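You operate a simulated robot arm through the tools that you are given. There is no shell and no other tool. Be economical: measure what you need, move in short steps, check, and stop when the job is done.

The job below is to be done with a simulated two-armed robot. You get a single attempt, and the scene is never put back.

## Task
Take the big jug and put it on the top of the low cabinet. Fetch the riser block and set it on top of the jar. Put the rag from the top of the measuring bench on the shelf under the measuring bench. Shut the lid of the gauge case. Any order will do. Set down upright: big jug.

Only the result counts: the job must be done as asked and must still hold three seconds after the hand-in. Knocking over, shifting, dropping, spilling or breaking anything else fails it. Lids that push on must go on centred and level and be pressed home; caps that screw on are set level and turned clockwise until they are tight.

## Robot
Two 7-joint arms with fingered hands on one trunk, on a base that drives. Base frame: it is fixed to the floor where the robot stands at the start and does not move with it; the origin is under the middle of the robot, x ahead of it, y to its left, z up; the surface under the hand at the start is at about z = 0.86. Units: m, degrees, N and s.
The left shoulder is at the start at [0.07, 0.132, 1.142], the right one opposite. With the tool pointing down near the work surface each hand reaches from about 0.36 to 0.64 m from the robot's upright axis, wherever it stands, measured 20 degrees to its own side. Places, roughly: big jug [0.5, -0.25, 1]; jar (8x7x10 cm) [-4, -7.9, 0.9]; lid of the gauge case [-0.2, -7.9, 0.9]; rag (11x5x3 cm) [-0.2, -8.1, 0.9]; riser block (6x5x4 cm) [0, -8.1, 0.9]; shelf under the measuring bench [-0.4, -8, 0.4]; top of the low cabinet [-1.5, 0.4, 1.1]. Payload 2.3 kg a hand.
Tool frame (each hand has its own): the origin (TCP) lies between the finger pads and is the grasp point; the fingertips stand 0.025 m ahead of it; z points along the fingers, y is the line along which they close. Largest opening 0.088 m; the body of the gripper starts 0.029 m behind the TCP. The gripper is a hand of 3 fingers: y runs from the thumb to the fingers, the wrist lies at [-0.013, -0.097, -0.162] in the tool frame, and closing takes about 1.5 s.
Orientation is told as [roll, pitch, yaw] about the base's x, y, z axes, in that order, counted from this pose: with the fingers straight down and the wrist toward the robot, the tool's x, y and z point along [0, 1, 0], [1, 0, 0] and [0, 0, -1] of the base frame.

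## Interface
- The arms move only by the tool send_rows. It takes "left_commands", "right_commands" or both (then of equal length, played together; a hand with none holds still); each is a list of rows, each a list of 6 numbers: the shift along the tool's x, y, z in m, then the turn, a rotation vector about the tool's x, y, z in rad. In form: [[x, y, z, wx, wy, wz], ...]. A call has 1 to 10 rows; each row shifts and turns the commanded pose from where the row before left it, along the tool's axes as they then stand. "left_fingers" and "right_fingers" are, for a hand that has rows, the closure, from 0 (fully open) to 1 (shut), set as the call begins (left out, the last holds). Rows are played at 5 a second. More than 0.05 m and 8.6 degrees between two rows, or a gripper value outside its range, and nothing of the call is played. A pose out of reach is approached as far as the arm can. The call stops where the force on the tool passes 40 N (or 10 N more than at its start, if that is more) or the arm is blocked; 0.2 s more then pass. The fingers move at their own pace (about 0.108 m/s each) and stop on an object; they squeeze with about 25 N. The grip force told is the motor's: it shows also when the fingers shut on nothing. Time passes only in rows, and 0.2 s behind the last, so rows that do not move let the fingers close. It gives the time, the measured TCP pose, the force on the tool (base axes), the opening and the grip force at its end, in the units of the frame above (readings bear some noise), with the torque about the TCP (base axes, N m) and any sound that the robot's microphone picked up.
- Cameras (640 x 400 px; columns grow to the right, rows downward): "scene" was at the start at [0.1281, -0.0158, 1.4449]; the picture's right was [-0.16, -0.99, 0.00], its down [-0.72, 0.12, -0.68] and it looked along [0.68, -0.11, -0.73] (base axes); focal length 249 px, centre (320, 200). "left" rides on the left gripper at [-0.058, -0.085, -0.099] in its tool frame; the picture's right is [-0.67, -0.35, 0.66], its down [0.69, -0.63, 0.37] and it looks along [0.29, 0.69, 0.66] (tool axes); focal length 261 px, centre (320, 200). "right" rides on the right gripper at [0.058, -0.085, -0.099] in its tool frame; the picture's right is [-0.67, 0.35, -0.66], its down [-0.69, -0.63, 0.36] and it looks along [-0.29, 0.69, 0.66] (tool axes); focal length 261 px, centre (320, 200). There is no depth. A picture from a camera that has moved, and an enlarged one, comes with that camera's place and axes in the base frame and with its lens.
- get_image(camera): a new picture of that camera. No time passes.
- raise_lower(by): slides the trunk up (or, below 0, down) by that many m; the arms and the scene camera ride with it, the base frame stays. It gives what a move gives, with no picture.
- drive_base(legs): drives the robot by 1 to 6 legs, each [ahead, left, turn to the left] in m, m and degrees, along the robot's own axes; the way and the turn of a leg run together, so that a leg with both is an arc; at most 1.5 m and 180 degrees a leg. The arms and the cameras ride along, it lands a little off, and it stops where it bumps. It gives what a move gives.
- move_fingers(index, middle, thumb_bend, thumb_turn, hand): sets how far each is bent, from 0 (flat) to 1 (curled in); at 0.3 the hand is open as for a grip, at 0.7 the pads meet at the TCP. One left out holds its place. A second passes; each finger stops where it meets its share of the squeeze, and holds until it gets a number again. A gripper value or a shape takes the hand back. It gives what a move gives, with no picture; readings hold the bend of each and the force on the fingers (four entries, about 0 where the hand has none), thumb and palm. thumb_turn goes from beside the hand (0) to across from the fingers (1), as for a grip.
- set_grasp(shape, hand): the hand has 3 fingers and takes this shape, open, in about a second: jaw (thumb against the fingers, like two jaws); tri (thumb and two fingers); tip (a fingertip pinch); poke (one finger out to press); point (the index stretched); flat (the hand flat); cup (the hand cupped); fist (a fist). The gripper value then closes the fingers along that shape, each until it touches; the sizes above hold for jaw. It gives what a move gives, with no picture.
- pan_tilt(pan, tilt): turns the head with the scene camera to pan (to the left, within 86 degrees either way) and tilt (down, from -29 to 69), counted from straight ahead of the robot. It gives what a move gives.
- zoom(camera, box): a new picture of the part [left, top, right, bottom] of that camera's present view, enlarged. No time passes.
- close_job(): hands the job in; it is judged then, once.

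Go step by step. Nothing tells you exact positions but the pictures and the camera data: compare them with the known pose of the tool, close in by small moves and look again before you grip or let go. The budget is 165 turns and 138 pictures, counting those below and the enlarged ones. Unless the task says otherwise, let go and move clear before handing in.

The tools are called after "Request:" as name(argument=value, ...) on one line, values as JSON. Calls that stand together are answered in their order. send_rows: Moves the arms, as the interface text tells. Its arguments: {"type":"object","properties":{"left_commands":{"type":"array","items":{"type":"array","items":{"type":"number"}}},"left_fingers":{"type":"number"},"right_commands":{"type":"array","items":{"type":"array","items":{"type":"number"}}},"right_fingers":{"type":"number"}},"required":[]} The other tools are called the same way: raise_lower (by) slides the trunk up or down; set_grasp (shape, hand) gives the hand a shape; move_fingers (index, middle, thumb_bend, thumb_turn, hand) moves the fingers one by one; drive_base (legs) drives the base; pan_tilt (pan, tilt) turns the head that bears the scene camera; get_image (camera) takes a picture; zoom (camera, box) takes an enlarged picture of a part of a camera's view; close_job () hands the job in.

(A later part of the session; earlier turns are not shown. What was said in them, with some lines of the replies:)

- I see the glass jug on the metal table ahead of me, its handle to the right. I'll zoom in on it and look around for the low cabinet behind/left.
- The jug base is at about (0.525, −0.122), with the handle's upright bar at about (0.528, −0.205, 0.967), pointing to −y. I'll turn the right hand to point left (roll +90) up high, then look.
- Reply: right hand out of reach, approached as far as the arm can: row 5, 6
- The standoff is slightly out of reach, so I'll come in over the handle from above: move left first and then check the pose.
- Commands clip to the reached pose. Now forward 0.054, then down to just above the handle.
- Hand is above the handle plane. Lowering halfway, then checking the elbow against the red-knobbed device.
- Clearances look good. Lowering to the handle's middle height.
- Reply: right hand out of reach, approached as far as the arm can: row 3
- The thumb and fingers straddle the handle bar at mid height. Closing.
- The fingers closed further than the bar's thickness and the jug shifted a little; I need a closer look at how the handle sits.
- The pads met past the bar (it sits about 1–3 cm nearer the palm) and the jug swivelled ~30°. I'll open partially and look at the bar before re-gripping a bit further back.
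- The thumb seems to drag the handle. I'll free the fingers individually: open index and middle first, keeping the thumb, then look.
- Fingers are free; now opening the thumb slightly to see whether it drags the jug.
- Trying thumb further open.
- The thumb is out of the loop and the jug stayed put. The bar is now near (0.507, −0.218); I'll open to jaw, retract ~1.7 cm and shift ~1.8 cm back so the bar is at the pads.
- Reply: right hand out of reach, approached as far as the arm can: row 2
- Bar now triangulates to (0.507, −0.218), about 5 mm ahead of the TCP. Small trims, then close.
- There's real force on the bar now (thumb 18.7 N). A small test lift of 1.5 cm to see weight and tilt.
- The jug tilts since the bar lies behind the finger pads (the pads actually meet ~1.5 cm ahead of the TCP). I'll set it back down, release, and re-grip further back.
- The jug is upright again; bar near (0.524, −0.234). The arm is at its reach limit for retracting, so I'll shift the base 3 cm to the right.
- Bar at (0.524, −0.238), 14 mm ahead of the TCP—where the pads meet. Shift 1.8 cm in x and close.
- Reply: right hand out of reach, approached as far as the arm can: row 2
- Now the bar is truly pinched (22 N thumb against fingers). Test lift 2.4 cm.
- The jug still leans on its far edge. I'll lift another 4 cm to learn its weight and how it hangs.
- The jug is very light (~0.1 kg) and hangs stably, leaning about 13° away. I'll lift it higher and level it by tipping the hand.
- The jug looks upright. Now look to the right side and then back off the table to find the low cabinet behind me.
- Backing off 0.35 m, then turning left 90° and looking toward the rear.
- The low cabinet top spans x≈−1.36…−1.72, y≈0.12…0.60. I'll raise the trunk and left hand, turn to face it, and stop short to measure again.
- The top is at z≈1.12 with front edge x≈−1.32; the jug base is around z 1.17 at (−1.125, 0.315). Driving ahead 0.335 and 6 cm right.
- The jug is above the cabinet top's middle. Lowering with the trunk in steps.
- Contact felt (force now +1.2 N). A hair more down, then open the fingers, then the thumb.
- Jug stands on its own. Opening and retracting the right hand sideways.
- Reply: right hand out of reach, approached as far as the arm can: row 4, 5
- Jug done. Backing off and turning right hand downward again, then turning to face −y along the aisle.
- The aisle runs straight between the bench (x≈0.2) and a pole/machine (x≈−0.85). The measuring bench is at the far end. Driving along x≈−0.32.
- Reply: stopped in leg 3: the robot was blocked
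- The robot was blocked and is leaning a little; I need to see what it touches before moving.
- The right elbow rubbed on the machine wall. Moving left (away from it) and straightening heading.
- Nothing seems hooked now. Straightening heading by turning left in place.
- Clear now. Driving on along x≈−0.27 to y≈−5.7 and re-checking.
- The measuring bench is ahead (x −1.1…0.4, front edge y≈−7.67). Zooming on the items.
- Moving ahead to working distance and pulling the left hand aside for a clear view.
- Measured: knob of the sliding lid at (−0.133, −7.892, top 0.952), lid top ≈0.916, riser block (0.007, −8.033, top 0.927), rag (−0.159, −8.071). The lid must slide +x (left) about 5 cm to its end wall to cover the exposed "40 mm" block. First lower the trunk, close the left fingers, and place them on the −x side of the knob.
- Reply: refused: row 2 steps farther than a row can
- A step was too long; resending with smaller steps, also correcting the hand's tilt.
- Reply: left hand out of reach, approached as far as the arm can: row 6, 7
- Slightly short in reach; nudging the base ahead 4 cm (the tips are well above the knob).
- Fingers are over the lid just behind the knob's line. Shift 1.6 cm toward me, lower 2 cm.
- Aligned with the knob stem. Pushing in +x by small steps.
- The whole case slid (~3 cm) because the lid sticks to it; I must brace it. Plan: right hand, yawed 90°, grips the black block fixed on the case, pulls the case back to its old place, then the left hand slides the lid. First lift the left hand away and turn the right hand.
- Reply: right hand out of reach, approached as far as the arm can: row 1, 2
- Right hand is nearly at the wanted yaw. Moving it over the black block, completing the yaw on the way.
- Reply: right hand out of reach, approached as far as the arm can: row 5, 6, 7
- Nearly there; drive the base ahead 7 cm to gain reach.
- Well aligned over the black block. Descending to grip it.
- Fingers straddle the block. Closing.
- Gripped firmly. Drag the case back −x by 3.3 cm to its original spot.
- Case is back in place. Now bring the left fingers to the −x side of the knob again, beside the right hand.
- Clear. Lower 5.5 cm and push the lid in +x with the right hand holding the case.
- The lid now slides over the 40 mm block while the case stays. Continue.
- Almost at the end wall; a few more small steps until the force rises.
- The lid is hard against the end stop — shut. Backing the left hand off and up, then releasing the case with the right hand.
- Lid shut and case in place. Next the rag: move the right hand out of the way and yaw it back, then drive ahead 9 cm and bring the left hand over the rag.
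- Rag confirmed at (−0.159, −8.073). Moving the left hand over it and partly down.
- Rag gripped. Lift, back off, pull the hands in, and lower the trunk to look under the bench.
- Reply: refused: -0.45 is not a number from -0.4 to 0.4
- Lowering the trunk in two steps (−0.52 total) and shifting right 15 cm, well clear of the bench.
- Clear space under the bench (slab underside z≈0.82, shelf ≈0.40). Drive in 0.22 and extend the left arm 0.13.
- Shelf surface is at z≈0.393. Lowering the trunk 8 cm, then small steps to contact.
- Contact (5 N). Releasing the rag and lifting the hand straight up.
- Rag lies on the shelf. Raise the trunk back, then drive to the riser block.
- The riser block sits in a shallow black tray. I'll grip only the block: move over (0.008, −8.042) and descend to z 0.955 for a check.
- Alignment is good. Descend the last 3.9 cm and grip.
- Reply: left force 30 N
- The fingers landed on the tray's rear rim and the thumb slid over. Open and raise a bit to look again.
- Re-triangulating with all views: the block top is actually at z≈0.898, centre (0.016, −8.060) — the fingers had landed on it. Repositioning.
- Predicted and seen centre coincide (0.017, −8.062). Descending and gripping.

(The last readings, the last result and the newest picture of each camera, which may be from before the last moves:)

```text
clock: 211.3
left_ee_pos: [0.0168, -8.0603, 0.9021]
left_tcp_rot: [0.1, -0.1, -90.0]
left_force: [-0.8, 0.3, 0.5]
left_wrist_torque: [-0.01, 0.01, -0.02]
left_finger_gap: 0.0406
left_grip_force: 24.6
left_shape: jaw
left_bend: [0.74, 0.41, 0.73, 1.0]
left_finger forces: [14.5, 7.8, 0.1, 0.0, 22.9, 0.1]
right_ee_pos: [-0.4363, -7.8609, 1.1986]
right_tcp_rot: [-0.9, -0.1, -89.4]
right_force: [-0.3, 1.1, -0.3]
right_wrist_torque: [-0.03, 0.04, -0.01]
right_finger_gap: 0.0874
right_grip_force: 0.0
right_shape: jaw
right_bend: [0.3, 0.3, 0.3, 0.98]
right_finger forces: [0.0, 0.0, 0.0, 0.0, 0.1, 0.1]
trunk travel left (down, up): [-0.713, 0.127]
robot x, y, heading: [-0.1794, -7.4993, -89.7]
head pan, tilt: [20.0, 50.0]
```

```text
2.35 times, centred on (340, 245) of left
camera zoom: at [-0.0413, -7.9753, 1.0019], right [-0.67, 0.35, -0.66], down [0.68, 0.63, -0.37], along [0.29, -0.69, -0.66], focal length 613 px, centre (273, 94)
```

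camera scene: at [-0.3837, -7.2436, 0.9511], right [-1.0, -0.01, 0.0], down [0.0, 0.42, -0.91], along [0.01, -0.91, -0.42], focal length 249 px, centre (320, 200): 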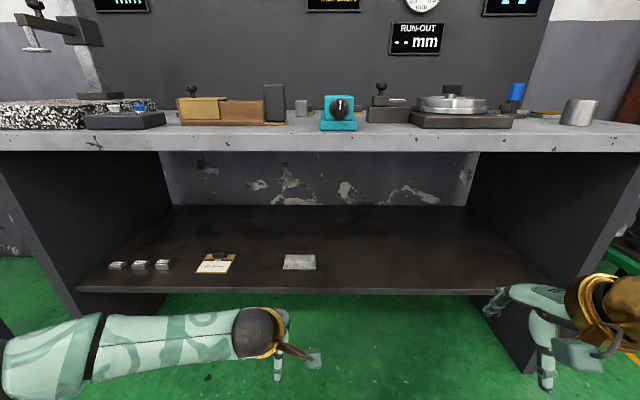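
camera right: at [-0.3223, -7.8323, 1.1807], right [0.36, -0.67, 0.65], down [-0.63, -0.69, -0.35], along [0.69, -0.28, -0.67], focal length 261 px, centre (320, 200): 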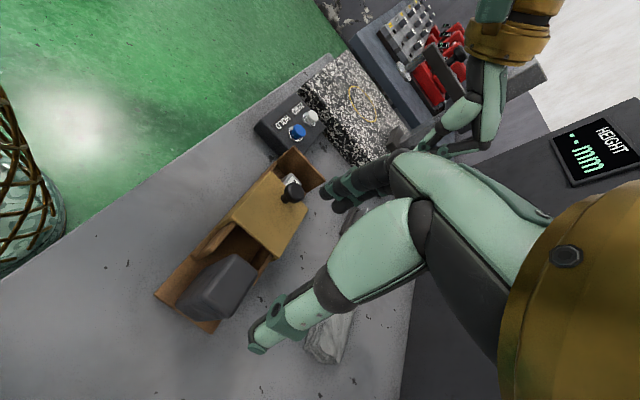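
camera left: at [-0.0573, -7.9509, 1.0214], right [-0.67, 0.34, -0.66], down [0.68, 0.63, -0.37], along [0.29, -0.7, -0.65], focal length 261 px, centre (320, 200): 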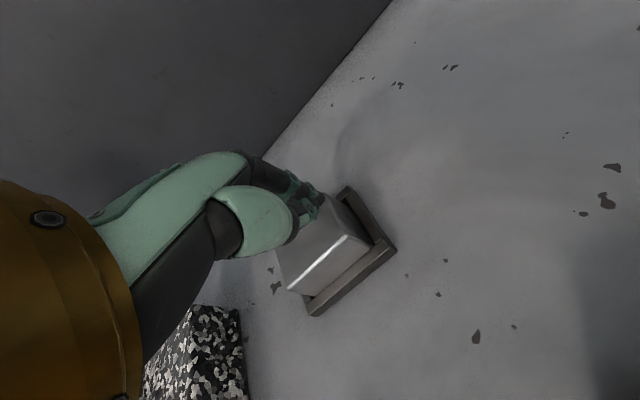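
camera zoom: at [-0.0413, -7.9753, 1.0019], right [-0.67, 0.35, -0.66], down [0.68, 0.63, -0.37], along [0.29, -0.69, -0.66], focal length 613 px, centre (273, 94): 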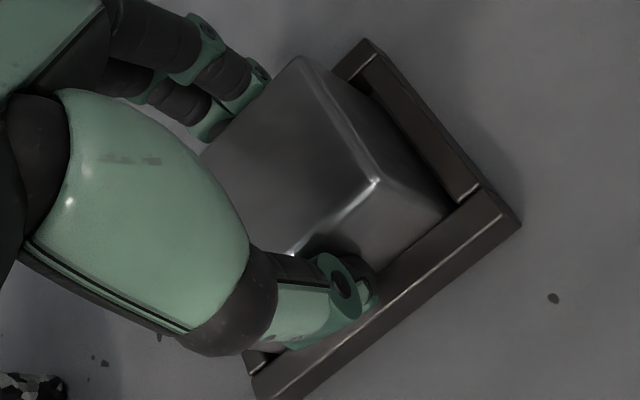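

Gripped on front/back faces. Lift 6 cm and check the tray stays.

Request:
send_rows(left_commands=[[0, 0, -0.015, 0, 0, 0], [0, 0, -0.02, 0, 0, 0], [0, 0, -0.03, 0, 0, 0], [0, 0, 0, 0, 0, 0]])

Request:
get_image(camera="left")

```text
clock: 212.3
left_ee_pos: [0.0167, -8.061, 0.9651]
left_tcp_rot: [0.0, 0.0, -89.9]
left_force: [0.3, -0.1, -2.3]
left_wrist_torque: [0.02, 0.02, 0.02]
left_finger_gap: 0.0408
left_grip_force: 25.4
left_shape: jaw
left_bend: [0.74, 0.41, 0.73, 1.0]
left_finger forces: [14.7, 8.0, 0.0, 0.0, 22.5, 0.1]
right_ee_pos: [-0.4364, -7.8625, 1.1984]
right_tcp_rot: [-1.0, 0.0, -89.4]
right_force: [0.3, -0.8, -0.2]
right_wrist_torque: [0.05, 0.02, 0.0]
right_finger_gap: 0.0877
right_grip_force: 0.1
right_shape: jaw
right_bend: [0.3, 0.3, 0.3, 0.98]
right_finger forces: [0.0, 0.1, 0.1, 0.0, 0.1, 0.0]
trunk travel left (down, up): [-0.713, 0.127]
robot x, y, heading: [-0.1784, -7.5004, -89.7]
head pan, tilt: [20.0, 50.0]
```

```text
24 pictures are left
camera left: at [-0.0413, -7.9761, 1.0641], right [-0.67, 0.35, -0.66], down [0.68, 0.63, -0.37], along [0.29, -0.69, -0.66], focal length 261 px, centre (320, 200)
```

left: 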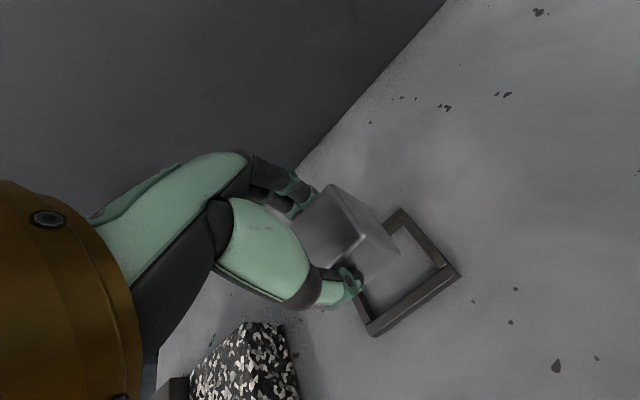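

The block is held and the frame stayed. Raise it, back away to y≈−6.85, and look right (−x) for the way to the jar.

Request:
send_rows(left_commands=[[0, -0.02, -0.04, 0, 0, 0], [0, -0.03, -0.04, 0, 0, 0], [0, -0.035, -0.03, 0, 0, 0], [-0.02, -0.035, 0, 0, 0, 0], [0, 0, 0, 0, 0, 0]])

Request:
drive_base(legs=[[-0.65, 0, 0]])

Request:
pan_tilt(pan=-65, tilt=22)

Request:
get_image(camera="scene")

```text
clock: 213.5
left_ee_pos: [-0.0065, -7.9444, 1.0716]
left_tcp_rot: [0.0, 0.0, -89.8]
left_force: [0.7, 0.8, -2.1]
left_wrist_torque: [0.04, -0.01, -0.01]
left_finger_gap: 0.0403
left_grip_force: 24.4
left_shape: jaw
left_bend: [0.74, 0.42, 0.73, 1.0]
left_finger forces: [14.7, 8.1, 0.0, 0.0, 22.7, 0.0]
right_ee_pos: [-0.4349, -7.8611, 1.1971]
right_tcp_rot: [-1.0, -0.1, -89.5]
right_force: [0.1, -0.2, -0.5]
right_wrist_torque: [0.01, -0.02, -0.02]
right_finger_gap: 0.0879
right_grip_force: 0.0
right_shape: jaw
right_bend: [0.3, 0.3, 0.3, 0.98]
right_finger forces: [0.0, 0.1, 0.0, 0.0, 0.1, 0.0]
trunk travel left (down, up): [-0.713, 0.127]
robot x, y, heading: [-0.1798, -7.4996, -89.9]
head pan, tilt: [20.0, 50.0]
```

```text
clock: 217.1
left_ee_pos: [-0.0098, -7.2878, 1.0709]
left_tcp_rot: [0.0, 0.2, -90.2]
left_force: [0.3, 0.5, -3.1]
left_wrist_torque: [0.01, 0.06, 0.03]
left_finger_gap: 0.0406
left_grip_force: 24.8
left_shape: jaw
left_bend: [0.74, 0.42, 0.73, 1.0]
left_finger forces: [14.7, 8.0, 0.0, 0.0, 22.6, 0.0]
right_ee_pos: [-0.4378, -7.2012, 1.1987]
right_tcp_rot: [-0.9, -0.1, -89.8]
right_force: [-0.4, 0.2, 0.4]
right_wrist_torque: [-0.01, 0.0, 0.0]
right_finger_gap: 0.088
right_grip_force: 0.0
right_shape: jaw
right_bend: [0.3, 0.3, 0.3, 0.98]
right_finger forces: [0.0, 0.0, 0.1, 0.1, 0.0, 0.1]
trunk travel left (down, up): [-0.713, 0.127]
robot x, y, heading: [-0.1807, -6.8424, -90.4]
head pan, tilt: [20.0, 50.0]
```

```text
clock: 218.7
left_ee_pos: [-0.0094, -7.2855, 1.0714]
left_tcp_rot: [0.1, 0.0, -90.2]
left_force: [0.3, 0.5, -2.9]
left_wrist_torque: [0.0, 0.04, 0.0]
left_finger_gap: 0.0404
left_grip_force: 25.0
left_shape: jaw
left_bend: [0.74, 0.42, 0.73, 1.0]
left_finger forces: [14.6, 8.0, 0.0, 0.0, 22.8, 0.0]
right_ee_pos: [-0.4384, -7.2015, 1.1984]
right_tcp_rot: [-0.9, -0.1, -89.9]
right_force: [-0.6, -1.2, -0.5]
right_wrist_torque: [0.01, 0.0, -0.02]
right_finger_gap: 0.0878
right_grip_force: 0.0
right_shape: jaw
right_bend: [0.3, 0.3, 0.3, 0.98]
right_finger forces: [0.0, 0.0, 0.1, 0.1, 0.0, 0.1]
trunk travel left (down, up): [-0.713, 0.127]
robot x, y, heading: [-0.1799, -6.8396, -90.2]
head pan, tilt: [-65.0, 22.0]
```

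```text
23 pictures are left
camera scene: at [-0.266, -6.9344, 1.4958], right [-0.42, 0.91, 0.0], down [0.34, 0.16, -0.93], along [-0.84, -0.39, -0.38], focal length 249 px, centre (320, 200)
```

scene: 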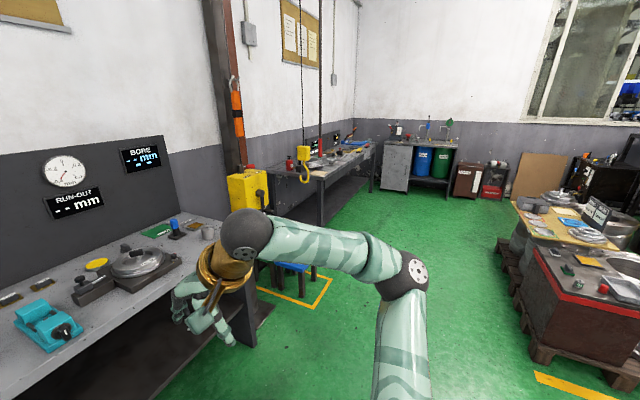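

Path along y≈−6.85 is clear. Driving sideways 3.0 m to the right.

Request:
drive_base(legs=[[0, -1.5, 0], [0, -1.5, 0]])

Request:
pan_tilt(pan=-35, tilt=30)

Request:
get_image(camera="scene")

```text
clock: 233.2
left_ee_pos: [-2.9805, -7.35, 1.0713]
left_tcp_rot: [-0.1, 0.1, -86.5]
left_force: [-0.6, 0.3, -2.8]
left_wrist_torque: [0.01, 0.01, -0.02]
left_finger_gap: 0.0404
left_grip_force: 24.8
left_shape: jaw
left_bend: [0.74, 0.42, 0.73, 1.0]
left_finger forces: [14.8, 8.0, 0.0, 0.1, 22.6, 0.0]
right_ee_pos: [-3.4124, -7.2933, 1.1983]
right_tcp_rot: [-0.9, -0.1, -86.1]
right_force: [0.3, -0.5, 0.1]
right_wrist_torque: [-0.03, -0.04, -0.04]
right_finger_gap: 0.0877
right_grip_force: 0.1
right_shape: jaw
right_bend: [0.3, 0.3, 0.3, 0.98]
right_finger forces: [0.0, 0.0, 0.1, 0.0, 0.0, 0.1]
trunk travel left (down, up): [-0.713, 0.127]
robot x, y, heading: [-3.1812, -6.9182, -86.5]
head pan, tilt: [-65.0, 22.0]
```

```text
clock: 234.1
left_ee_pos: [-2.9807, -7.3492, 1.072]
left_tcp_rot: [-0.1, 0.0, -86.5]
left_force: [-0.3, 0.1, -2.4]
left_wrist_torque: [0.01, -0.01, 0.0]
left_finger_gap: 0.0404
left_grip_force: 25.3
left_shape: jaw
left_bend: [0.74, 0.42, 0.73, 1.0]
left_finger forces: [14.7, 8.0, 0.0, 0.0, 22.7, 0.0]
right_ee_pos: [-3.4122, -7.2916, 1.198]
right_tcp_rot: [-0.9, -0.2, -86.1]
right_force: [-0.6, -0.2, -0.5]
right_wrist_torque: [0.02, 0.01, -0.01]
right_finger_gap: 0.0878
right_grip_force: 0.2
right_shape: jaw
right_bend: [0.3, 0.3, 0.3, 0.98]
right_finger forces: [0.0, 0.0, 0.1, 0.0, 0.0, 0.0]
trunk travel left (down, up): [-0.713, 0.127]
robot x, y, heading: [-3.1802, -6.9147, -86.4]
head pan, tilt: [-35.0, 30.0]
```

```text
22 pictures are left
camera scene: at [-3.2253, -7.048, 1.483], right [-0.85, 0.52, 0.0], down [0.26, 0.43, -0.87], along [-0.45, -0.74, -0.5], focal length 249 px, centre (320, 200)
```

scene: 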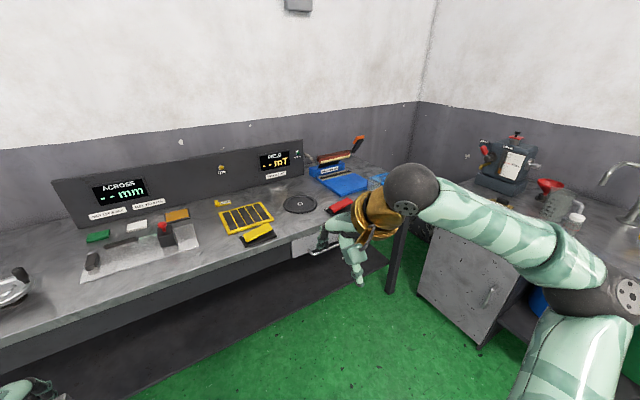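

The jar should be near the bench's right end, partly hidden by my right hand. Straighten heading and move right 0.6 m more.

Request:
drive_base(legs=[[0, 0, -3.6], [0, -0.7, 0]])

Request:
pan_tilt(pan=-3, tilt=38)

Request:
get_image(camera="scene")

```text
clock: 238.5
left_ee_pos: [-3.7215, -7.3634, 1.0714]
left_tcp_rot: [-0.1, 0.0, -89.5]
left_force: [0.1, 1.1, -3.2]
left_wrist_torque: [0.0, 0.0, 0.0]
left_finger_gap: 0.0401
left_grip_force: 25.7
left_shape: jaw
left_bend: [0.74, 0.42, 0.73, 1.0]
left_finger forces: [14.7, 8.0, 0.0, 0.0, 22.7, 0.0]
right_ee_pos: [-4.1495, -7.2825, 1.1985]
right_tcp_rot: [-1.0, -0.2, -89.2]
right_force: [0.4, -0.5, 0.3]
right_wrist_torque: [-0.01, 0.01, 0.02]
right_finger_gap: 0.0876
right_grip_force: 0.1
right_shape: jaw
right_bend: [0.3, 0.3, 0.3, 0.98]
right_finger forces: [0.1, 0.1, 0.1, 0.0, 0.0, 0.1]
trunk travel left (down, up): [-0.713, 0.127]
robot x, y, heading: [-3.8971, -6.9169, -89.4]
head pan, tilt: [-35.0, 30.0]
```

```text
clock: 239.5
left_ee_pos: [-3.7218, -7.363, 1.0708]
left_tcp_rot: [-0.1, 0.0, -89.6]
left_force: [0.5, 0.5, -2.6]
left_wrist_torque: [0.02, 0.02, 0.02]
left_finger_gap: 0.0403
left_grip_force: 24.8
left_shape: jaw
left_bend: [0.74, 0.42, 0.73, 1.0]
left_finger forces: [14.8, 8.0, 0.0, 0.0, 22.7, 0.1]
right_ee_pos: [-4.1505, -7.283, 1.1979]
right_tcp_rot: [-0.9, -0.1, -89.2]
right_force: [0.0, 0.4, -0.3]
right_wrist_torque: [0.01, -0.02, 0.0]
right_finger_gap: 0.0877
right_grip_force: 0.1
right_shape: jaw
right_bend: [0.3, 0.3, 0.3, 0.98]
right_finger forces: [0.0, 0.0, 0.0, 0.1, 0.0, 0.0]
trunk travel left (down, up): [-0.713, 0.127]
robot x, y, heading: [-3.8989, -6.9176, -89.3]
head pan, tilt: [-3.0, 38.0]
```

```text
21 pictures are left
camera scene: at [-3.9029, -7.06, 1.4706], right [-1.0, 0.04, 0.0], down [0.03, 0.62, -0.79], along [-0.04, -0.79, -0.62], focal length 249 px, centre (320, 200)
```

scene: 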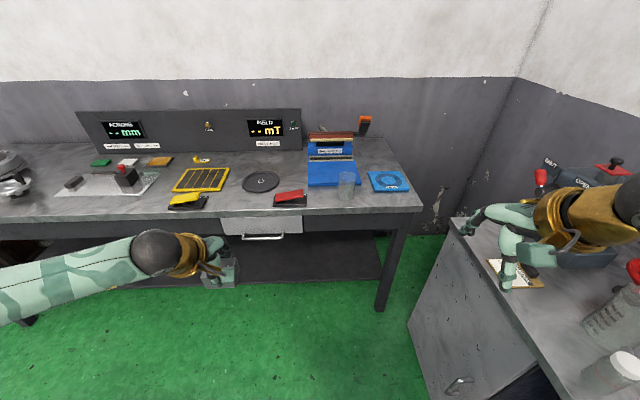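

Jar (clear glass) at about (−4.05, −7.87), rim z≈0.96. Before going closer I check the right elbow over the side cabinet.

Request:
raise_lower(by=0.12)

Request:
pan_tilt(pan=-70, tilt=45)

Request:
get_image(camera="scene")

```text
clock: 241.0
left_ee_pos: [-3.7216, -7.3623, 1.1909]
left_tcp_rot: [0.0, 0.1, -89.6]
left_force: [-0.6, -0.5, -2.5]
left_wrist_torque: [0.01, -0.01, -0.01]
left_finger_gap: 0.0405
left_grip_force: 24.4
left_shape: jaw
left_bend: [0.74, 0.42, 0.73, 1.0]
left_finger forces: [14.7, 8.1, 0.0, 0.0, 22.8, 0.1]
right_ee_pos: [-4.1513, -7.2829, 1.3185]
right_tcp_rot: [-0.9, -0.1, -89.2]
right_force: [0.1, 0.2, 0.0]
right_wrist_torque: [0.02, 0.0, 0.01]
right_finger_gap: 0.0876
right_grip_force: 0.1
right_shape: jaw
right_bend: [0.3, 0.3, 0.3, 0.98]
right_finger forces: [0.0, 0.1, 0.0, 0.0, 0.0, 0.0]
trunk travel left (down, up): [-0.833, 0.007]
robot x, y, heading: [-3.9007, -6.9183, -89.4]
head pan, tilt: [-3.0, 38.0]
```

```text
clock: 242.3
left_ee_pos: [-3.7214, -7.3633, 1.1909]
left_tcp_rot: [0.0, 0.0, -89.6]
left_force: [-0.1, 0.6, -3.0]
left_wrist_torque: [0.04, -0.02, 0.0]
left_finger_gap: 0.0404
left_grip_force: 25.3
left_shape: jaw
left_bend: [0.74, 0.42, 0.73, 1.0]
left_finger forces: [14.7, 8.0, 0.0, 0.1, 22.7, 0.0]
right_ee_pos: [-4.1514, -7.2824, 1.3183]
right_tcp_rot: [-0.9, -0.1, -89.2]
right_force: [0.1, 0.1, -0.3]
right_wrist_torque: [0.01, -0.03, 0.03]
right_finger_gap: 0.0879
right_grip_force: 0.0
right_shape: jaw
right_bend: [0.3, 0.3, 0.3, 0.98]
right_finger forces: [0.0, 0.0, 0.0, 0.0, 0.0, 0.0]
trunk travel left (down, up): [-0.833, 0.007]
robot x, y, heading: [-3.8986, -6.9194, -89.4]
head pan, tilt: [-70.0, 45.0]
```

```text
20 pictures are left
camera scene: at [-3.9751, -7.0025, 1.5804], right [-0.35, 0.94, 0.0], down [0.66, 0.25, -0.71], along [-0.66, -0.25, -0.71], focal length 249 px, centre (320, 200)
```

scene: 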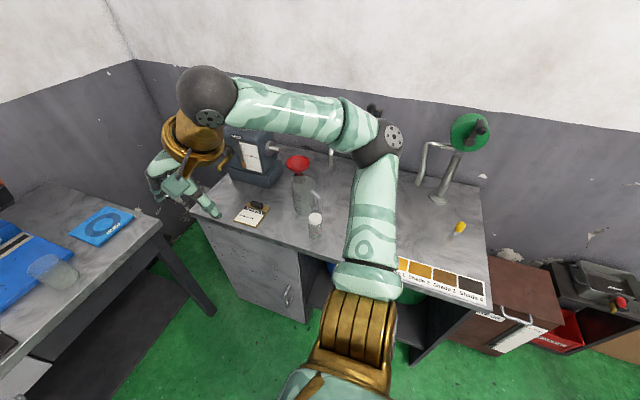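

Elbow is well above everything. Drive right 0.1 and ahead 0.42, then bring the block toward the jar.

Request:
drive_base(legs=[[0, -0.1, -0.5], [0.42, 0, 0]])

Request:
pan_tilt(pan=-5, tilt=50)

Request:
get_image(camera="scene")

```text
clock: 245.7
left_ee_pos: [-3.8275, -7.7842, 1.1919]
left_tcp_rot: [-0.1, -0.1, -90.2]
left_force: [1.2, 0.2, -3.1]
left_wrist_torque: [0.03, 0.01, -0.01]
left_finger_gap: 0.0404
left_grip_force: 24.6
left_shape: jaw
left_bend: [0.74, 0.42, 0.73, 1.0]
left_finger forces: [14.6, 8.0, 0.0, 0.1, 22.8, 0.1]
right_ee_pos: [-4.256, -7.6984, 1.3197]
right_tcp_rot: [-0.9, -0.3, -89.9]
right_force: [0.1, 0.1, -0.6]
right_wrist_torque: [0.0, -0.04, 0.0]
right_finger_gap: 0.0879
right_grip_force: 0.1
right_shape: jaw
right_bend: [0.3, 0.3, 0.3, 0.98]
right_finger forces: [0.0, 0.0, 0.0, 0.0, 0.0, 0.0]
trunk travel left (down, up): [-0.833, 0.007]
robot x, y, heading: [-3.9992, -7.3426, -90.0]
head pan, tilt: [-70.0, 45.0]
```

```text
clock: 247.0
left_ee_pos: [-3.8269, -7.7859, 1.1929]
left_tcp_rot: [0.0, 0.0, -90.1]
left_force: [-0.2, 0.0, -3.2]
left_wrist_torque: [-0.01, 0.0, 0.01]
left_finger_gap: 0.0404
left_grip_force: 24.4
left_shape: jaw
left_bend: [0.74, 0.42, 0.73, 1.0]
left_finger forces: [14.7, 8.0, 0.0, 0.0, 22.7, 0.0]
right_ee_pos: [-4.2543, -7.7013, 1.3178]
right_tcp_rot: [-0.9, -0.1, -89.9]
right_force: [-0.4, 0.7, 0.3]
right_wrist_torque: [0.02, 0.0, 0.0]
right_finger_gap: 0.0875
right_grip_force: 0.0
right_shape: jaw
right_bend: [0.3, 0.3, 0.3, 0.98]
right_finger forces: [0.1, 0.0, 0.0, 0.1, 0.1, 0.1]
trunk travel left (down, up): [-0.833, 0.007]
robot x, y, heading: [-3.9989, -7.3419, -90.0]
head pan, tilt: [-5.0, 50.0]
```

```text
19 pictures are left
camera scene: at [-4.0067, -7.4715, 1.5735], right [-1.0, 0.09, 0.0], down [0.07, 0.76, -0.64], along [-0.06, -0.64, -0.77], focal length 249 px, centre (320, 200)
```

scene: 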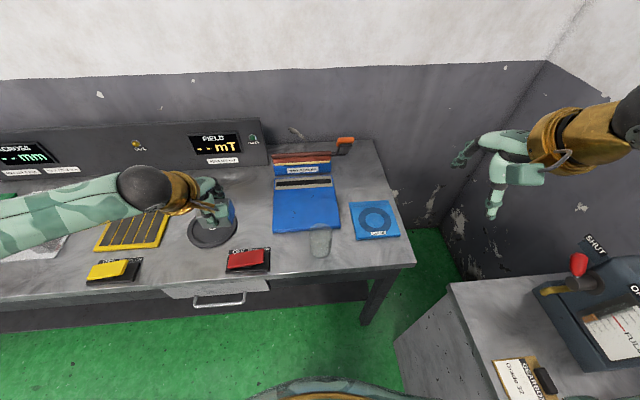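

Request:
zoom(camera="scene", box=[270, 200, 370, 280])

Request:
zoom(camera="right", box=[0, 0, 640, 400])

```text
5.00 times, centred on (320, 240) of scene
camera zoom: at [-4.0067, -7.4715, 1.5735], right [-1.0, 0.09, 0.0], down [0.07, 0.76, -0.64], along [-0.06, -0.64, -0.77], focal length 1243 px, centre (320, 0)
```

zoom: 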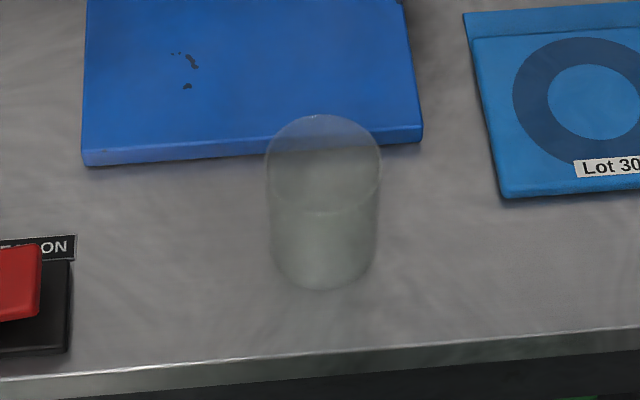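

```text
1.00 times, centred on (320, 200) of right (not enlarged: the box is as wide or as high as the picture)
camera zoom: at [-4.1979, -7.6146, 1.4166], right [-0.66, -0.35, 0.67], down [-0.69, 0.63, -0.36], along [-0.29, -0.7, -0.65], focal length 261 px, centre (320, 200)
```

zoom: 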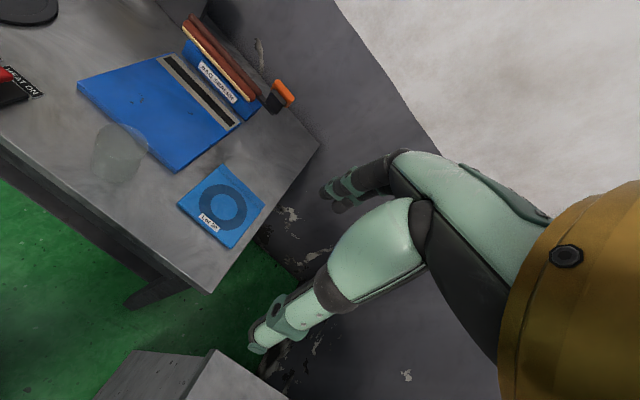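

Jar rim centre triangulates to (−4.045, −7.861, 0.956). Moving the block over it, staying 20 cm high.

Request:
send_rows(left_commands=[[-0.04, 0.015, 0, 0, 0, 0], [-0.04, 0.015, 0, 0, 0, 0], [-0.04, 0.015, 0, 0, 0, 0], [-0.04, 0.015, 0, 0, 0, 0], [-0.04, 0.015, 0, 0, 0, 0], [-0.021, 0, 0.02, 0, 0, 0], [0, 0, 0.04, 0, 0, 0], [0, 0, 0, 0, 0, 0]])

Request:
zoom(camera="scene", box=[250, 150, 410, 270])

Request:
get_image(camera="left")

```text
clock: 248.8
left_ee_pos: [-4.0492, -7.8567, 1.1317]
left_tcp_rot: [0.2, 0.1, -90.1]
left_force: [0.4, -0.4, -3.0]
left_wrist_torque: [0.04, 0.03, 0.01]
left_finger_gap: 0.0403
left_grip_force: 24.5
left_shape: jaw
left_bend: [0.74, 0.42, 0.73, 1.0]
left_finger forces: [14.5, 7.9, 0.1, 0.0, 22.4, 0.0]
right_ee_pos: [-4.2558, -7.7004, 1.3179]
right_tcp_rot: [-0.8, -0.2, -89.9]
right_force: [0.3, -0.3, -0.2]
right_wrist_torque: [-0.01, -0.03, -0.02]
right_finger_gap: 0.0878
right_grip_force: 0.0
right_shape: jaw
right_bend: [0.3, 0.3, 0.3, 0.98]
right_finger forces: [0.0, 0.1, 0.1, 0.1, 0.0, 0.0]
trunk travel left (down, up): [-0.833, 0.007]
robot x, y, heading: [-4.0024, -7.3444, -90.0]
head pan, tilt: [-5.0, 50.0]
```

```text
3.33 times, centred on (330, 210) of scene
camera zoom: at [-4.0072, -7.4721, 1.5734], right [-1.0, 0.09, 0.0], down [0.07, 0.76, -0.64], along [-0.06, -0.64, -0.77], focal length 829 px, centre (287, 167)
```

zoom: 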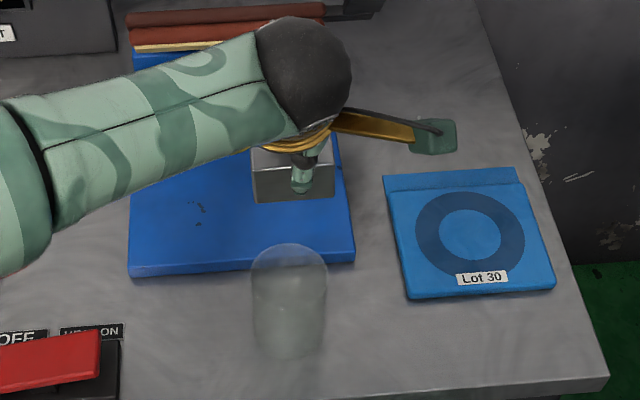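

```text
15 pictures are left
camera left: at [-4.1068, -7.7709, 1.2315], right [-0.67, 0.35, -0.66], down [0.69, 0.63, -0.36], along [0.28, -0.69, -0.66], focal length 261 px, centre (320, 200)
```

left: 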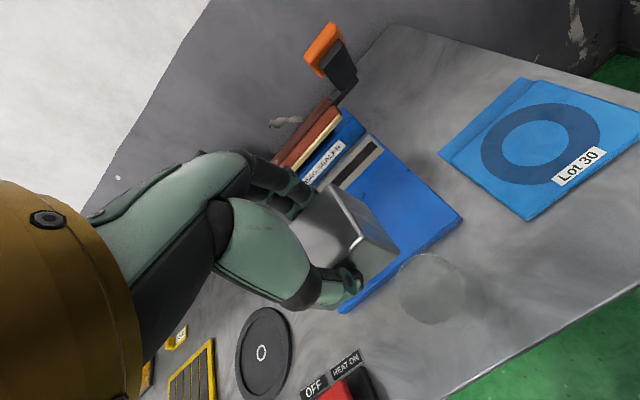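

Block centre (−4.046, −7.860) lines up with the jar rim centre. Descend to just above the rim and check.

Request:
send_rows(left_commands=[[0, 0.003, 0.03, 0, 0, 0], [0, 0, 0.035, 0, 0, 0], [0, 0, 0.03, 0, 0, 0], [0, 0, 0.022, 0, 0, 0], [0, 0, 0, 0, 0, 0]])

Request:
zoom(camera="scene", box=[280, 190, 370, 260])

Request:
zoom(camera="left", box=[260, 160, 460, 330])

```text
clock: 250.0
left_ee_pos: [-4.0516, -7.8632, 1.0146]
left_tcp_rot: [0.1, 0.0, -90.3]
left_force: [-0.5, 0.3, -3.2]
left_wrist_torque: [0.02, 0.04, -0.02]
left_finger_gap: 0.0402
left_grip_force: 24.4
left_shape: jaw
left_bend: [0.74, 0.42, 0.73, 1.0]
left_finger forces: [14.4, 7.8, 0.0, 0.0, 22.3, 0.1]
right_ee_pos: [-4.2567, -7.7005, 1.3184]
right_tcp_rot: [-0.9, -0.1, -89.9]
right_force: [0.3, -0.2, 0.3]
right_wrist_torque: [-0.02, 0.01, -0.01]
right_finger_gap: 0.0877
right_grip_force: 0.0
right_shape: jaw
right_bend: [0.3, 0.3, 0.3, 0.98]
right_finger forces: [0.0, 0.0, 0.0, 0.0, 0.0, 0.0]
trunk travel left (down, up): [-0.833, 0.007]
robot x, y, heading: [-3.9973, -7.3387, -90.2]
head pan, tilt: [-5.0, 50.0]
```

```text
5.71 times, centred on (325, 225) of scene
camera zoom: at [-4.0073, -7.472, 1.5734], right [-1.0, 0.09, 0.0], down [0.07, 0.76, -0.64], along [-0.06, -0.64, -0.77], focal length 1421 px, centre (291, 57)
```

zoom: 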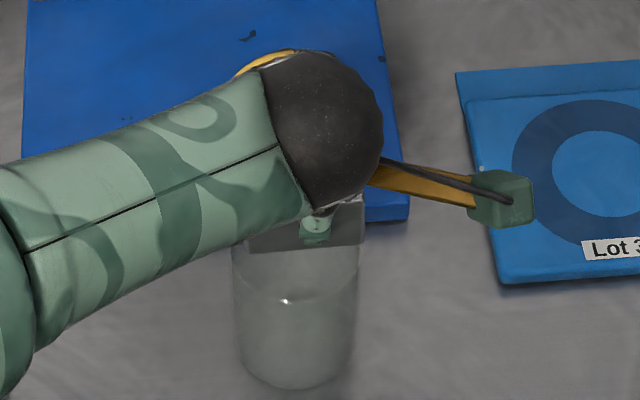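

```text
2.35 times, centred on (360, 245) of left
camera zoom: at [-4.1083, -7.7775, 1.1139], right [-0.67, 0.35, -0.66], down [0.69, 0.63, -0.36], along [0.28, -0.7, -0.66], focal length 613 px, centre (226, 94)
```

zoom: 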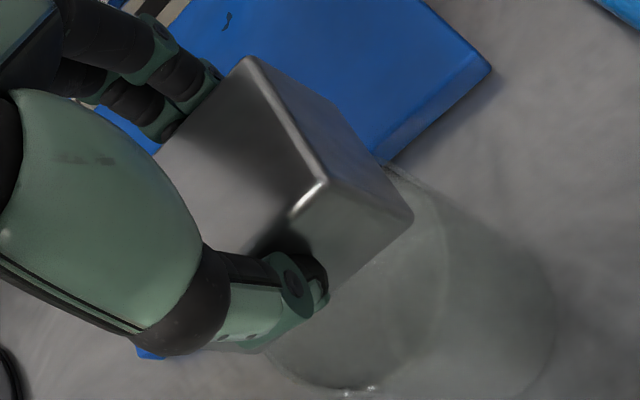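

Jar position is confirmed from the left camera; the block needs +3 mm x and +5 mm y. Apply this and lower gently to contact.

Request:
send_rows(left_commands=[[0.003, -0.005, 0, 0, 0, 0], [0, 0, 0.006, 0, 0, 0], [0, 0, 0.005, 0, 0, 0], [0, 0, 0, 0, 0, 0]])

Request:
zoom(camera="left", box=[260, 160, 460, 330])

Request:
zoom(camera="scene", box=[280, 190, 370, 260])

```text
clock: 251.0
left_ee_pos: [-4.0459, -7.859, 1.0034]
left_tcp_rot: [-0.1, 0.0, -90.3]
left_force: [0.0, 0.1, -2.9]
left_wrist_torque: [0.06, -0.02, -0.01]
left_finger_gap: 0.0401
left_grip_force: 25.1
left_shape: jaw
left_bend: [0.74, 0.42, 0.73, 1.0]
left_finger forces: [14.5, 7.8, 0.0, 0.0, 22.2, 0.0]
right_ee_pos: [-4.2567, -7.6999, 1.3191]
right_tcp_rot: [-0.9, 0.0, -90.0]
right_force: [0.6, -0.9, -0.2]
right_wrist_torque: [-0.01, -0.03, -0.01]
right_finger_gap: 0.0876
right_grip_force: 0.0
right_shape: jaw
right_bend: [0.3, 0.3, 0.3, 0.98]
right_finger forces: [0.0, 0.0, 0.1, 0.1, 0.0, 0.1]
trunk travel left (down, up): [-0.833, 0.007]
robot x, y, heading: [-3.9948, -7.3417, -90.3]
head pan, tilt: [-5.0, 50.0]
```

```text
2.35 times, centred on (360, 245) of left
camera zoom: at [-4.1037, -7.7727, 1.1025], right [-0.67, 0.35, -0.66], down [0.69, 0.63, -0.37], along [0.28, -0.7, -0.66], focal length 613 px, centre (226, 94)
```

zoom: 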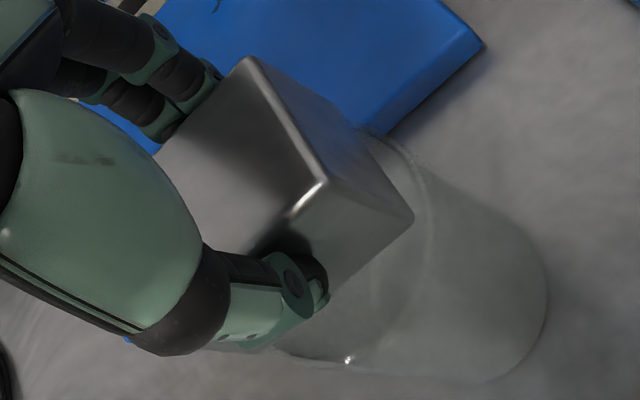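

```text
5.71 times, centred on (325, 225) of scene
camera zoom: at [-4.0071, -7.4717, 1.5734], right [-1.0, 0.09, 0.0], down [0.07, 0.76, -0.64], along [-0.06, -0.64, -0.77], focal length 1421 px, centre (291, 57)
```

zoom: 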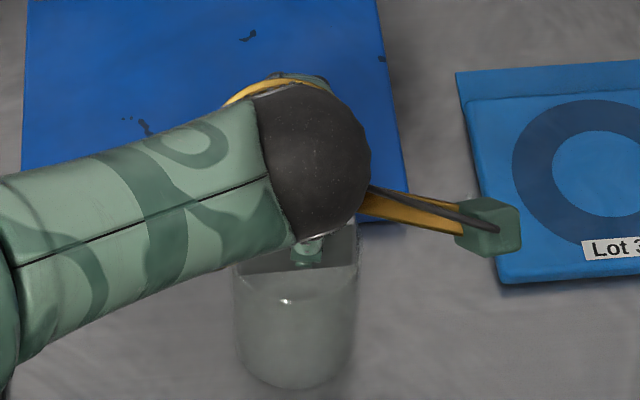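

Well centred. Lowering in 3–4 mm steps until the weight transfers.

Request:
send_rows(left_commands=[[0, 0, 0.004, 0, 0, 0], [0, 0, 0.003, 0, 0, 0], [0, 0, 0, 0, 0, 0]])

Request:
send_rows(left_commands=[[0, 0, 0.003, 0, 0, 0], [0, 0, 0, 0, 0, 0]])

```text
clock: 251.8
left_ee_pos: [-4.0456, -7.8593, 0.9971]
left_tcp_rot: [0.2, -0.1, -90.3]
left_force: [0.2, -0.2, 1.3]
left_wrist_torque: [0.01, 0.0, -0.03]
left_finger_gap: 0.0402
left_grip_force: 25.4
left_shape: jaw
left_bend: [0.74, 0.42, 0.73, 1.0]
left_finger forces: [14.7, 8.2, 0.0, 0.0, 22.8, 0.1]
right_ee_pos: [-4.2563, -7.6999, 1.3186]
right_tcp_rot: [-0.9, -0.2, -90.0]
right_force: [0.2, -0.3, -0.2]
right_wrist_torque: [0.03, 0.01, -0.01]
right_finger_gap: 0.0879
right_grip_force: 0.1
right_shape: jaw
right_bend: [0.3, 0.3, 0.3, 0.98]
right_finger forces: [0.0, 0.0, 0.0, 0.1, 0.0, 0.1]
trunk travel left (down, up): [-0.833, 0.007]
robot x, y, heading: [-3.9974, -7.3389, -90.1]
head pan, tilt: [-5.0, 50.0]
```

```text
clock: 252.4
left_ee_pos: [-4.0471, -7.8575, 0.996]
left_tcp_rot: [0.0, -0.2, -90.3]
left_force: [0.8, -4.5, 14.9]
left_wrist_torque: [-0.22, -0.05, 0.01]
left_finger_gap: 0.0407
left_grip_force: 25.3
left_shape: jaw
left_bend: [0.74, 0.41, 0.74, 1.0]
left_finger forces: [17.3, 9.8, 0.0, 0.0, 23.3, 0.1]
right_ee_pos: [-4.2558, -7.6975, 1.3201]
right_tcp_rot: [-0.9, -0.3, -89.9]
right_force: [0.2, -0.1, -0.1]
right_wrist_torque: [-0.04, -0.01, 0.0]
right_finger_gap: 0.0879
right_grip_force: 0.0
right_shape: jaw
right_bend: [0.3, 0.3, 0.3, 0.98]
right_finger forces: [0.0, 0.0, 0.0, 0.0, 0.1, 0.1]
trunk travel left (down, up): [-0.833, 0.007]
robot x, y, heading: [-3.9978, -7.3416, -90.2]
head pan, tilt: [-5.0, 50.0]
```

Firm contact at the rim. Relieve slightly and check before letting go.

Request:
send_rows(left_commands=[[0, 0, -0.0025, 0, 0, 0], [0, 0, 0, 0, 0, 0]])

Request:
zoom(camera="left", box=[260, 160, 460, 330])

```text
clock: 253.0
left_ee_pos: [-4.0461, -7.857, 0.9954]
left_tcp_rot: [-0.1, 0.0, -90.3]
left_force: [0.3, -2.4, 7.2]
left_wrist_torque: [-0.11, 0.02, 0.03]
left_finger_gap: 0.0406
left_grip_force: 25.1
left_shape: jaw
left_bend: [0.74, 0.41, 0.74, 1.0]
left_finger forces: [16.4, 9.2, 0.0, 0.0, 24.0, 0.0]
right_ee_pos: [-4.2563, -7.6992, 1.3186]
right_tcp_rot: [-0.8, -0.2, -89.9]
right_force: [0.2, -0.3, -0.3]
right_wrist_torque: [-0.02, 0.0, -0.01]
right_finger_gap: 0.0878
right_grip_force: 0.0
right_shape: jaw
right_bend: [0.3, 0.3, 0.3, 0.98]
right_finger forces: [0.0, 0.0, 0.1, 0.0, 0.0, 0.1]
trunk travel left (down, up): [-0.833, 0.007]
robot x, y, heading: [-3.9995, -7.3389, -90.1]
head pan, tilt: [-5.0, 50.0]
```

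```text
2.35 times, centred on (360, 245) of left
camera zoom: at [-4.1036, -7.7716, 1.0958], right [-0.67, 0.35, -0.66], down [0.69, 0.63, -0.37], along [0.28, -0.7, -0.66], focal length 613 px, centre (226, 94)
```

zoom: 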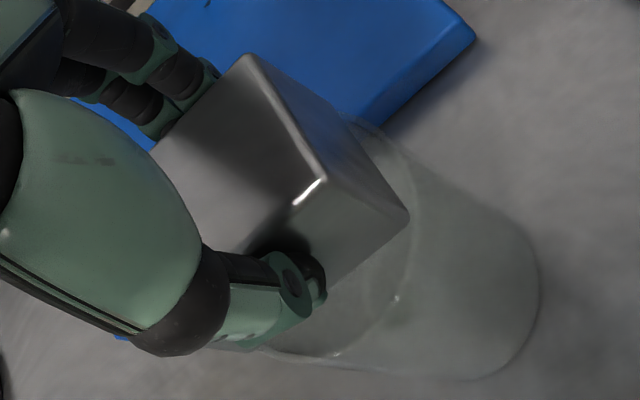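

It rests on the rim, but the pictures suggest it sits about 3 mm too far to +x. Lift 4 mm, shift −3 mm in x, and set down again.

Request:
send_rows(left_commands=[[0, 0, -0.005, 0, 0, 0], [-0.0032, 0, 0, 0, 0, 0], [0, 0, 0, 0, 0, 0], [0, 0, 0.003, 0, 0, 0], [0, 0, 0.002, 0, 0, 0], [0, 0, 0, 0, 0, 0]])

Request:
zoom(camera="scene", box=[290, 200, 360, 260])

Request:
zoom(camera="left", box=[260, 160, 460, 330])

```text
clock: 254.4
left_ee_pos: [-4.0498, -7.859, 0.9953]
left_tcp_rot: [-0.1, -0.2, -90.1]
left_force: [-1.6, -1.1, 5.1]
left_wrist_torque: [-0.09, -0.02, -0.03]
left_finger_gap: 0.0403
left_grip_force: 24.5
left_shape: jaw
left_bend: [0.74, 0.41, 0.74, 1.0]
left_finger forces: [16.1, 9.0, 0.0, 0.1, 23.7, 0.0]
right_ee_pos: [-4.2565, -7.6986, 1.3195]
right_tcp_rot: [-0.9, -0.1, -89.9]
right_force: [-0.4, 0.0, 0.1]
right_wrist_torque: [0.02, -0.02, -0.02]
right_finger_gap: 0.088
right_grip_force: 0.1
right_shape: jaw
right_bend: [0.3, 0.3, 0.3, 0.98]
right_finger forces: [0.1, 0.0, 0.0, 0.0, 0.0, 0.1]
trunk travel left (down, up): [-0.833, 0.007]
robot x, y, heading: [-4.0007, -7.3378, -90.4]
head pan, tilt: [-5.0, 50.0]
```

```text
6.67 times, centred on (325, 230) of scene
camera zoom: at [-4.0071, -7.4693, 1.5738], right [-1.0, 0.09, 0.0], down [0.07, 0.76, -0.64], along [-0.06, -0.64, -0.77], focal length 1658 px, centre (287, 0)
```

zoom: 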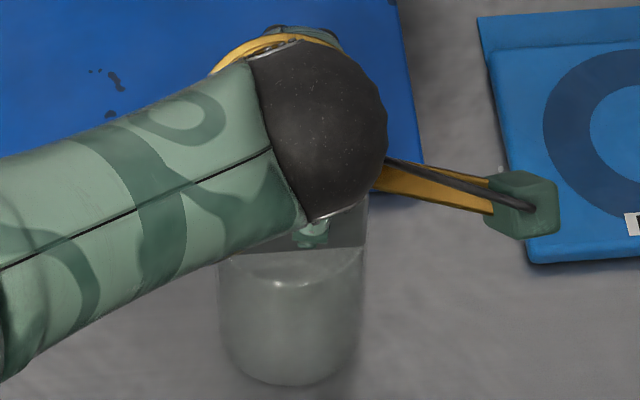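

```text
2.35 times, centred on (360, 245) of left
camera zoom: at [-4.1069, -7.7731, 1.0957], right [-0.67, 0.35, -0.66], down [0.69, 0.63, -0.37], along [0.28, -0.7, -0.66], focal length 613 px, centre (226, 94)
```

zoom: 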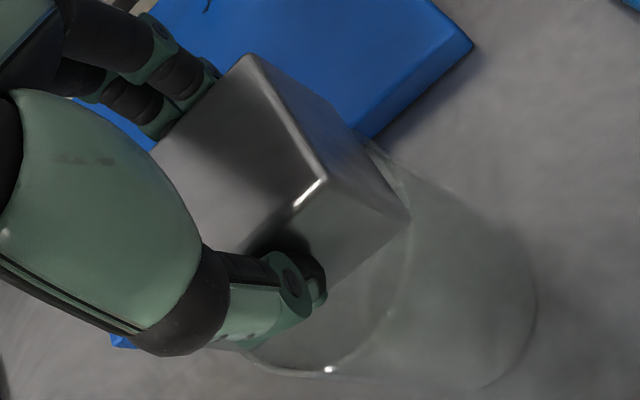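

Centred now. Open the fingers and look.

Request:
send_rows(left_commands=[[0, 0, -0.001, 0, 0, 0], [0, 0, 0, 0, 0, 0], [0, 0, 0, 0, 0, 0], [0, 0, 0, 0, 0, 0], [0, 0, 0, 0, 0, 0]], left_fingers=0)

Request:
zoom(camera="left", box=[260, 160, 460, 330])

```text
clock: 255.6
left_ee_pos: [-4.0502, -7.8592, 0.9956]
left_tcp_rot: [-0.1, 0.0, -90.2]
left_force: [0.7, 0.0, -0.6]
left_wrist_torque: [0.01, 0.01, 0.0]
left_finger_gap: 0.0876
left_grip_force: 0.0
left_shape: jaw
left_bend: [0.3, 0.3, 0.3, 0.98]
left_finger forces: [0.0, 0.0, 0.0, 0.1, 0.1, 0.1]
right_ee_pos: [-4.2564, -7.7004, 1.3184]
right_tcp_rot: [-0.9, -0.2, -89.9]
right_force: [0.1, 1.3, 0.1]
right_wrist_torque: [-0.03, 0.02, -0.01]
right_finger_gap: 0.0877
right_grip_force: 0.3
right_shape: jaw
right_bend: [0.3, 0.3, 0.3, 0.98]
right_finger forces: [0.0, 0.1, 0.1, 0.0, 0.1, 0.0]
trunk travel left (down, up): [-0.833, 0.007]
robot x, y, heading: [-3.9975, -7.3424, -90.3]
head pan, tilt: [-5.0, 50.0]
```

```text
2.35 times, centred on (360, 245) of left
camera zoom: at [-4.1075, -7.7738, 1.0957], right [-0.67, 0.35, -0.66], down [0.69, 0.63, -0.37], along [0.28, -0.7, -0.66], focal length 613 px, centre (226, 94)
```

zoom: 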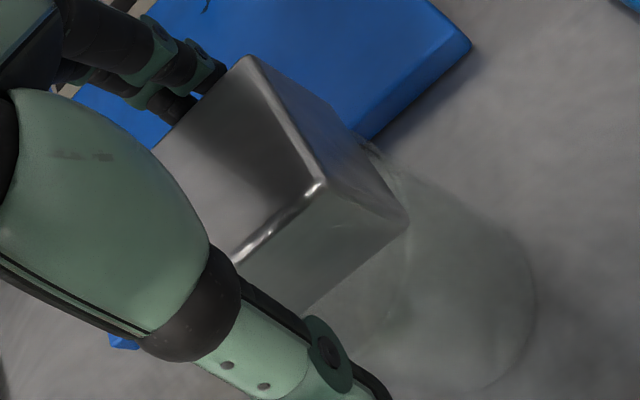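

Released; the block rests level on the jar. Raise the left hand straight up and check.

Request:
send_rows(left_commands=[[0, 0, -0.01, 0, 0, 0], [0, 0, -0.02, 0, 0, 0], [0, 0, -0.04, 0, 0, 0], [0, 0, -0.04, 0, 0, 0], [0.03, -0.03, -0.02, 0, 0, 0], [0.035, -0.03, 0, 0, 0, 0], [0.035, -0.03, 0, 0, 0, 0]])

Request:
drive_base(legs=[[-0.3, 0.0, 0]])

Request:
zoom(camera="scene", box=[260, 110, 420, 230])

```text
clock: 257.2
left_ee_pos: [-3.951, -7.7676, 1.1291]
left_tcp_rot: [-0.1, -0.2, -90.1]
left_force: [0.0, 0.2, -1.0]
left_wrist_torque: [-0.04, -0.02, -0.01]
left_finger_gap: 0.0877
left_grip_force: 0.0
left_shape: jaw
left_bend: [0.3, 0.3, 0.3, 0.98]
left_finger forces: [0.0, 0.0, 0.0, 0.0, 0.0, 0.0]
right_ee_pos: [-4.2549, -7.6982, 1.3192]
right_tcp_rot: [-1.0, -0.1, -89.9]
right_force: [0.0, 0.3, 0.0]
right_wrist_torque: [-0.01, 0.01, -0.04]
right_finger_gap: 0.0875
right_grip_force: 0.1
right_shape: jaw
right_bend: [0.3, 0.3, 0.3, 0.98]
right_finger forces: [0.1, 0.1, 0.0, 0.0, 0.1, 0.1]
trunk travel left (down, up): [-0.833, 0.007]
robot x, y, heading: [-4.0008, -7.3419, -90.0]
head pan, tilt: [-5.0, 50.0]
```

```text
clock: 259.3
left_ee_pos: [-3.9527, -7.4751, 1.1269]
left_tcp_rot: [0.0, 0.1, -90.8]
left_force: [-0.9, 0.8, -0.5]
left_wrist_torque: [-0.02, 0.0, 0.03]
left_finger_gap: 0.0876
left_grip_force: 0.2
left_shape: jaw
left_bend: [0.3, 0.3, 0.3, 0.98]
left_finger forces: [0.1, 0.0, 0.0, 0.0, 0.0, 0.0]
right_ee_pos: [-4.2563, -7.4043, 1.3176]
right_tcp_rot: [-0.9, 0.0, -90.4]
right_force: [-0.4, 0.9, 0.8]
right_wrist_torque: [0.03, 0.01, -0.02]
right_finger_gap: 0.0879
right_grip_force: 0.1
right_shape: jaw
right_bend: [0.3, 0.3, 0.3, 0.98]
right_finger forces: [0.0, 0.1, 0.0, 0.0, 0.1, 0.0]
trunk travel left (down, up): [-0.833, 0.007]
robot x, y, heading: [-4.0005, -7.0451, -90.6]
head pan, tilt: [-5.0, 50.0]
```

```text
3.33 times, centred on (340, 170) of scene
camera zoom: at [-4.0058, -7.1779, 1.5732], right [-0.99, 0.1, 0.0], down [0.08, 0.76, -0.64], along [-0.06, -0.64, -0.77], focal length 829 px, centre (253, 300)
```

zoom: 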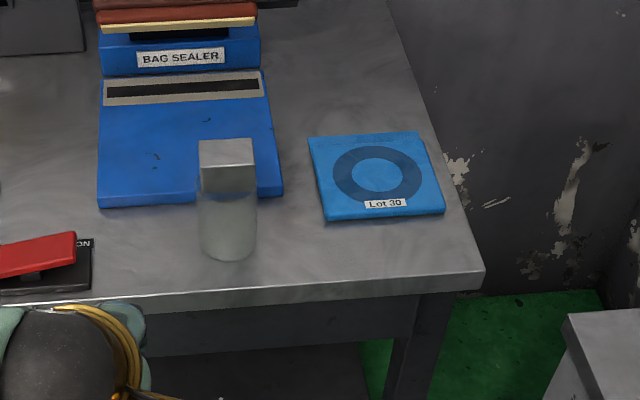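

The riser block rests level and centred on the jar, the rag is on the shelf, the lid is shut, and the jug stands upright on the cabinet. Both hands are clear, so I am handing in.

Request:
close_job()

```text
The job is handed in.
```

I finished all four tasks and handed the job in. The hand-in gave no verdict, so this rests on my last pictures of each item.

- **Big jug:** it stands upright on top of the low cabinet.
- **Riser block:** it sits level and centred on the jar.
- **Rag:** it lies on the shelf under the measuring bench.
- **Gauge case:** the lid is slid against its end stop, covering the exposed gauge block. The other half of the tray stays open, because the lid only covers half its length; I took that as shut.

**Two things were moved or touched along the way:**

- **Gauge case:** it slid about 3 cm on my first push at the lid. I pulled it back to within a few millimetres of where it had been before closing the lid.
- **Machine in the aisle:** the robot's right elbow rubbed against its side wall and blocked a drive. I backed off and saw nothing knocked over or shifted.
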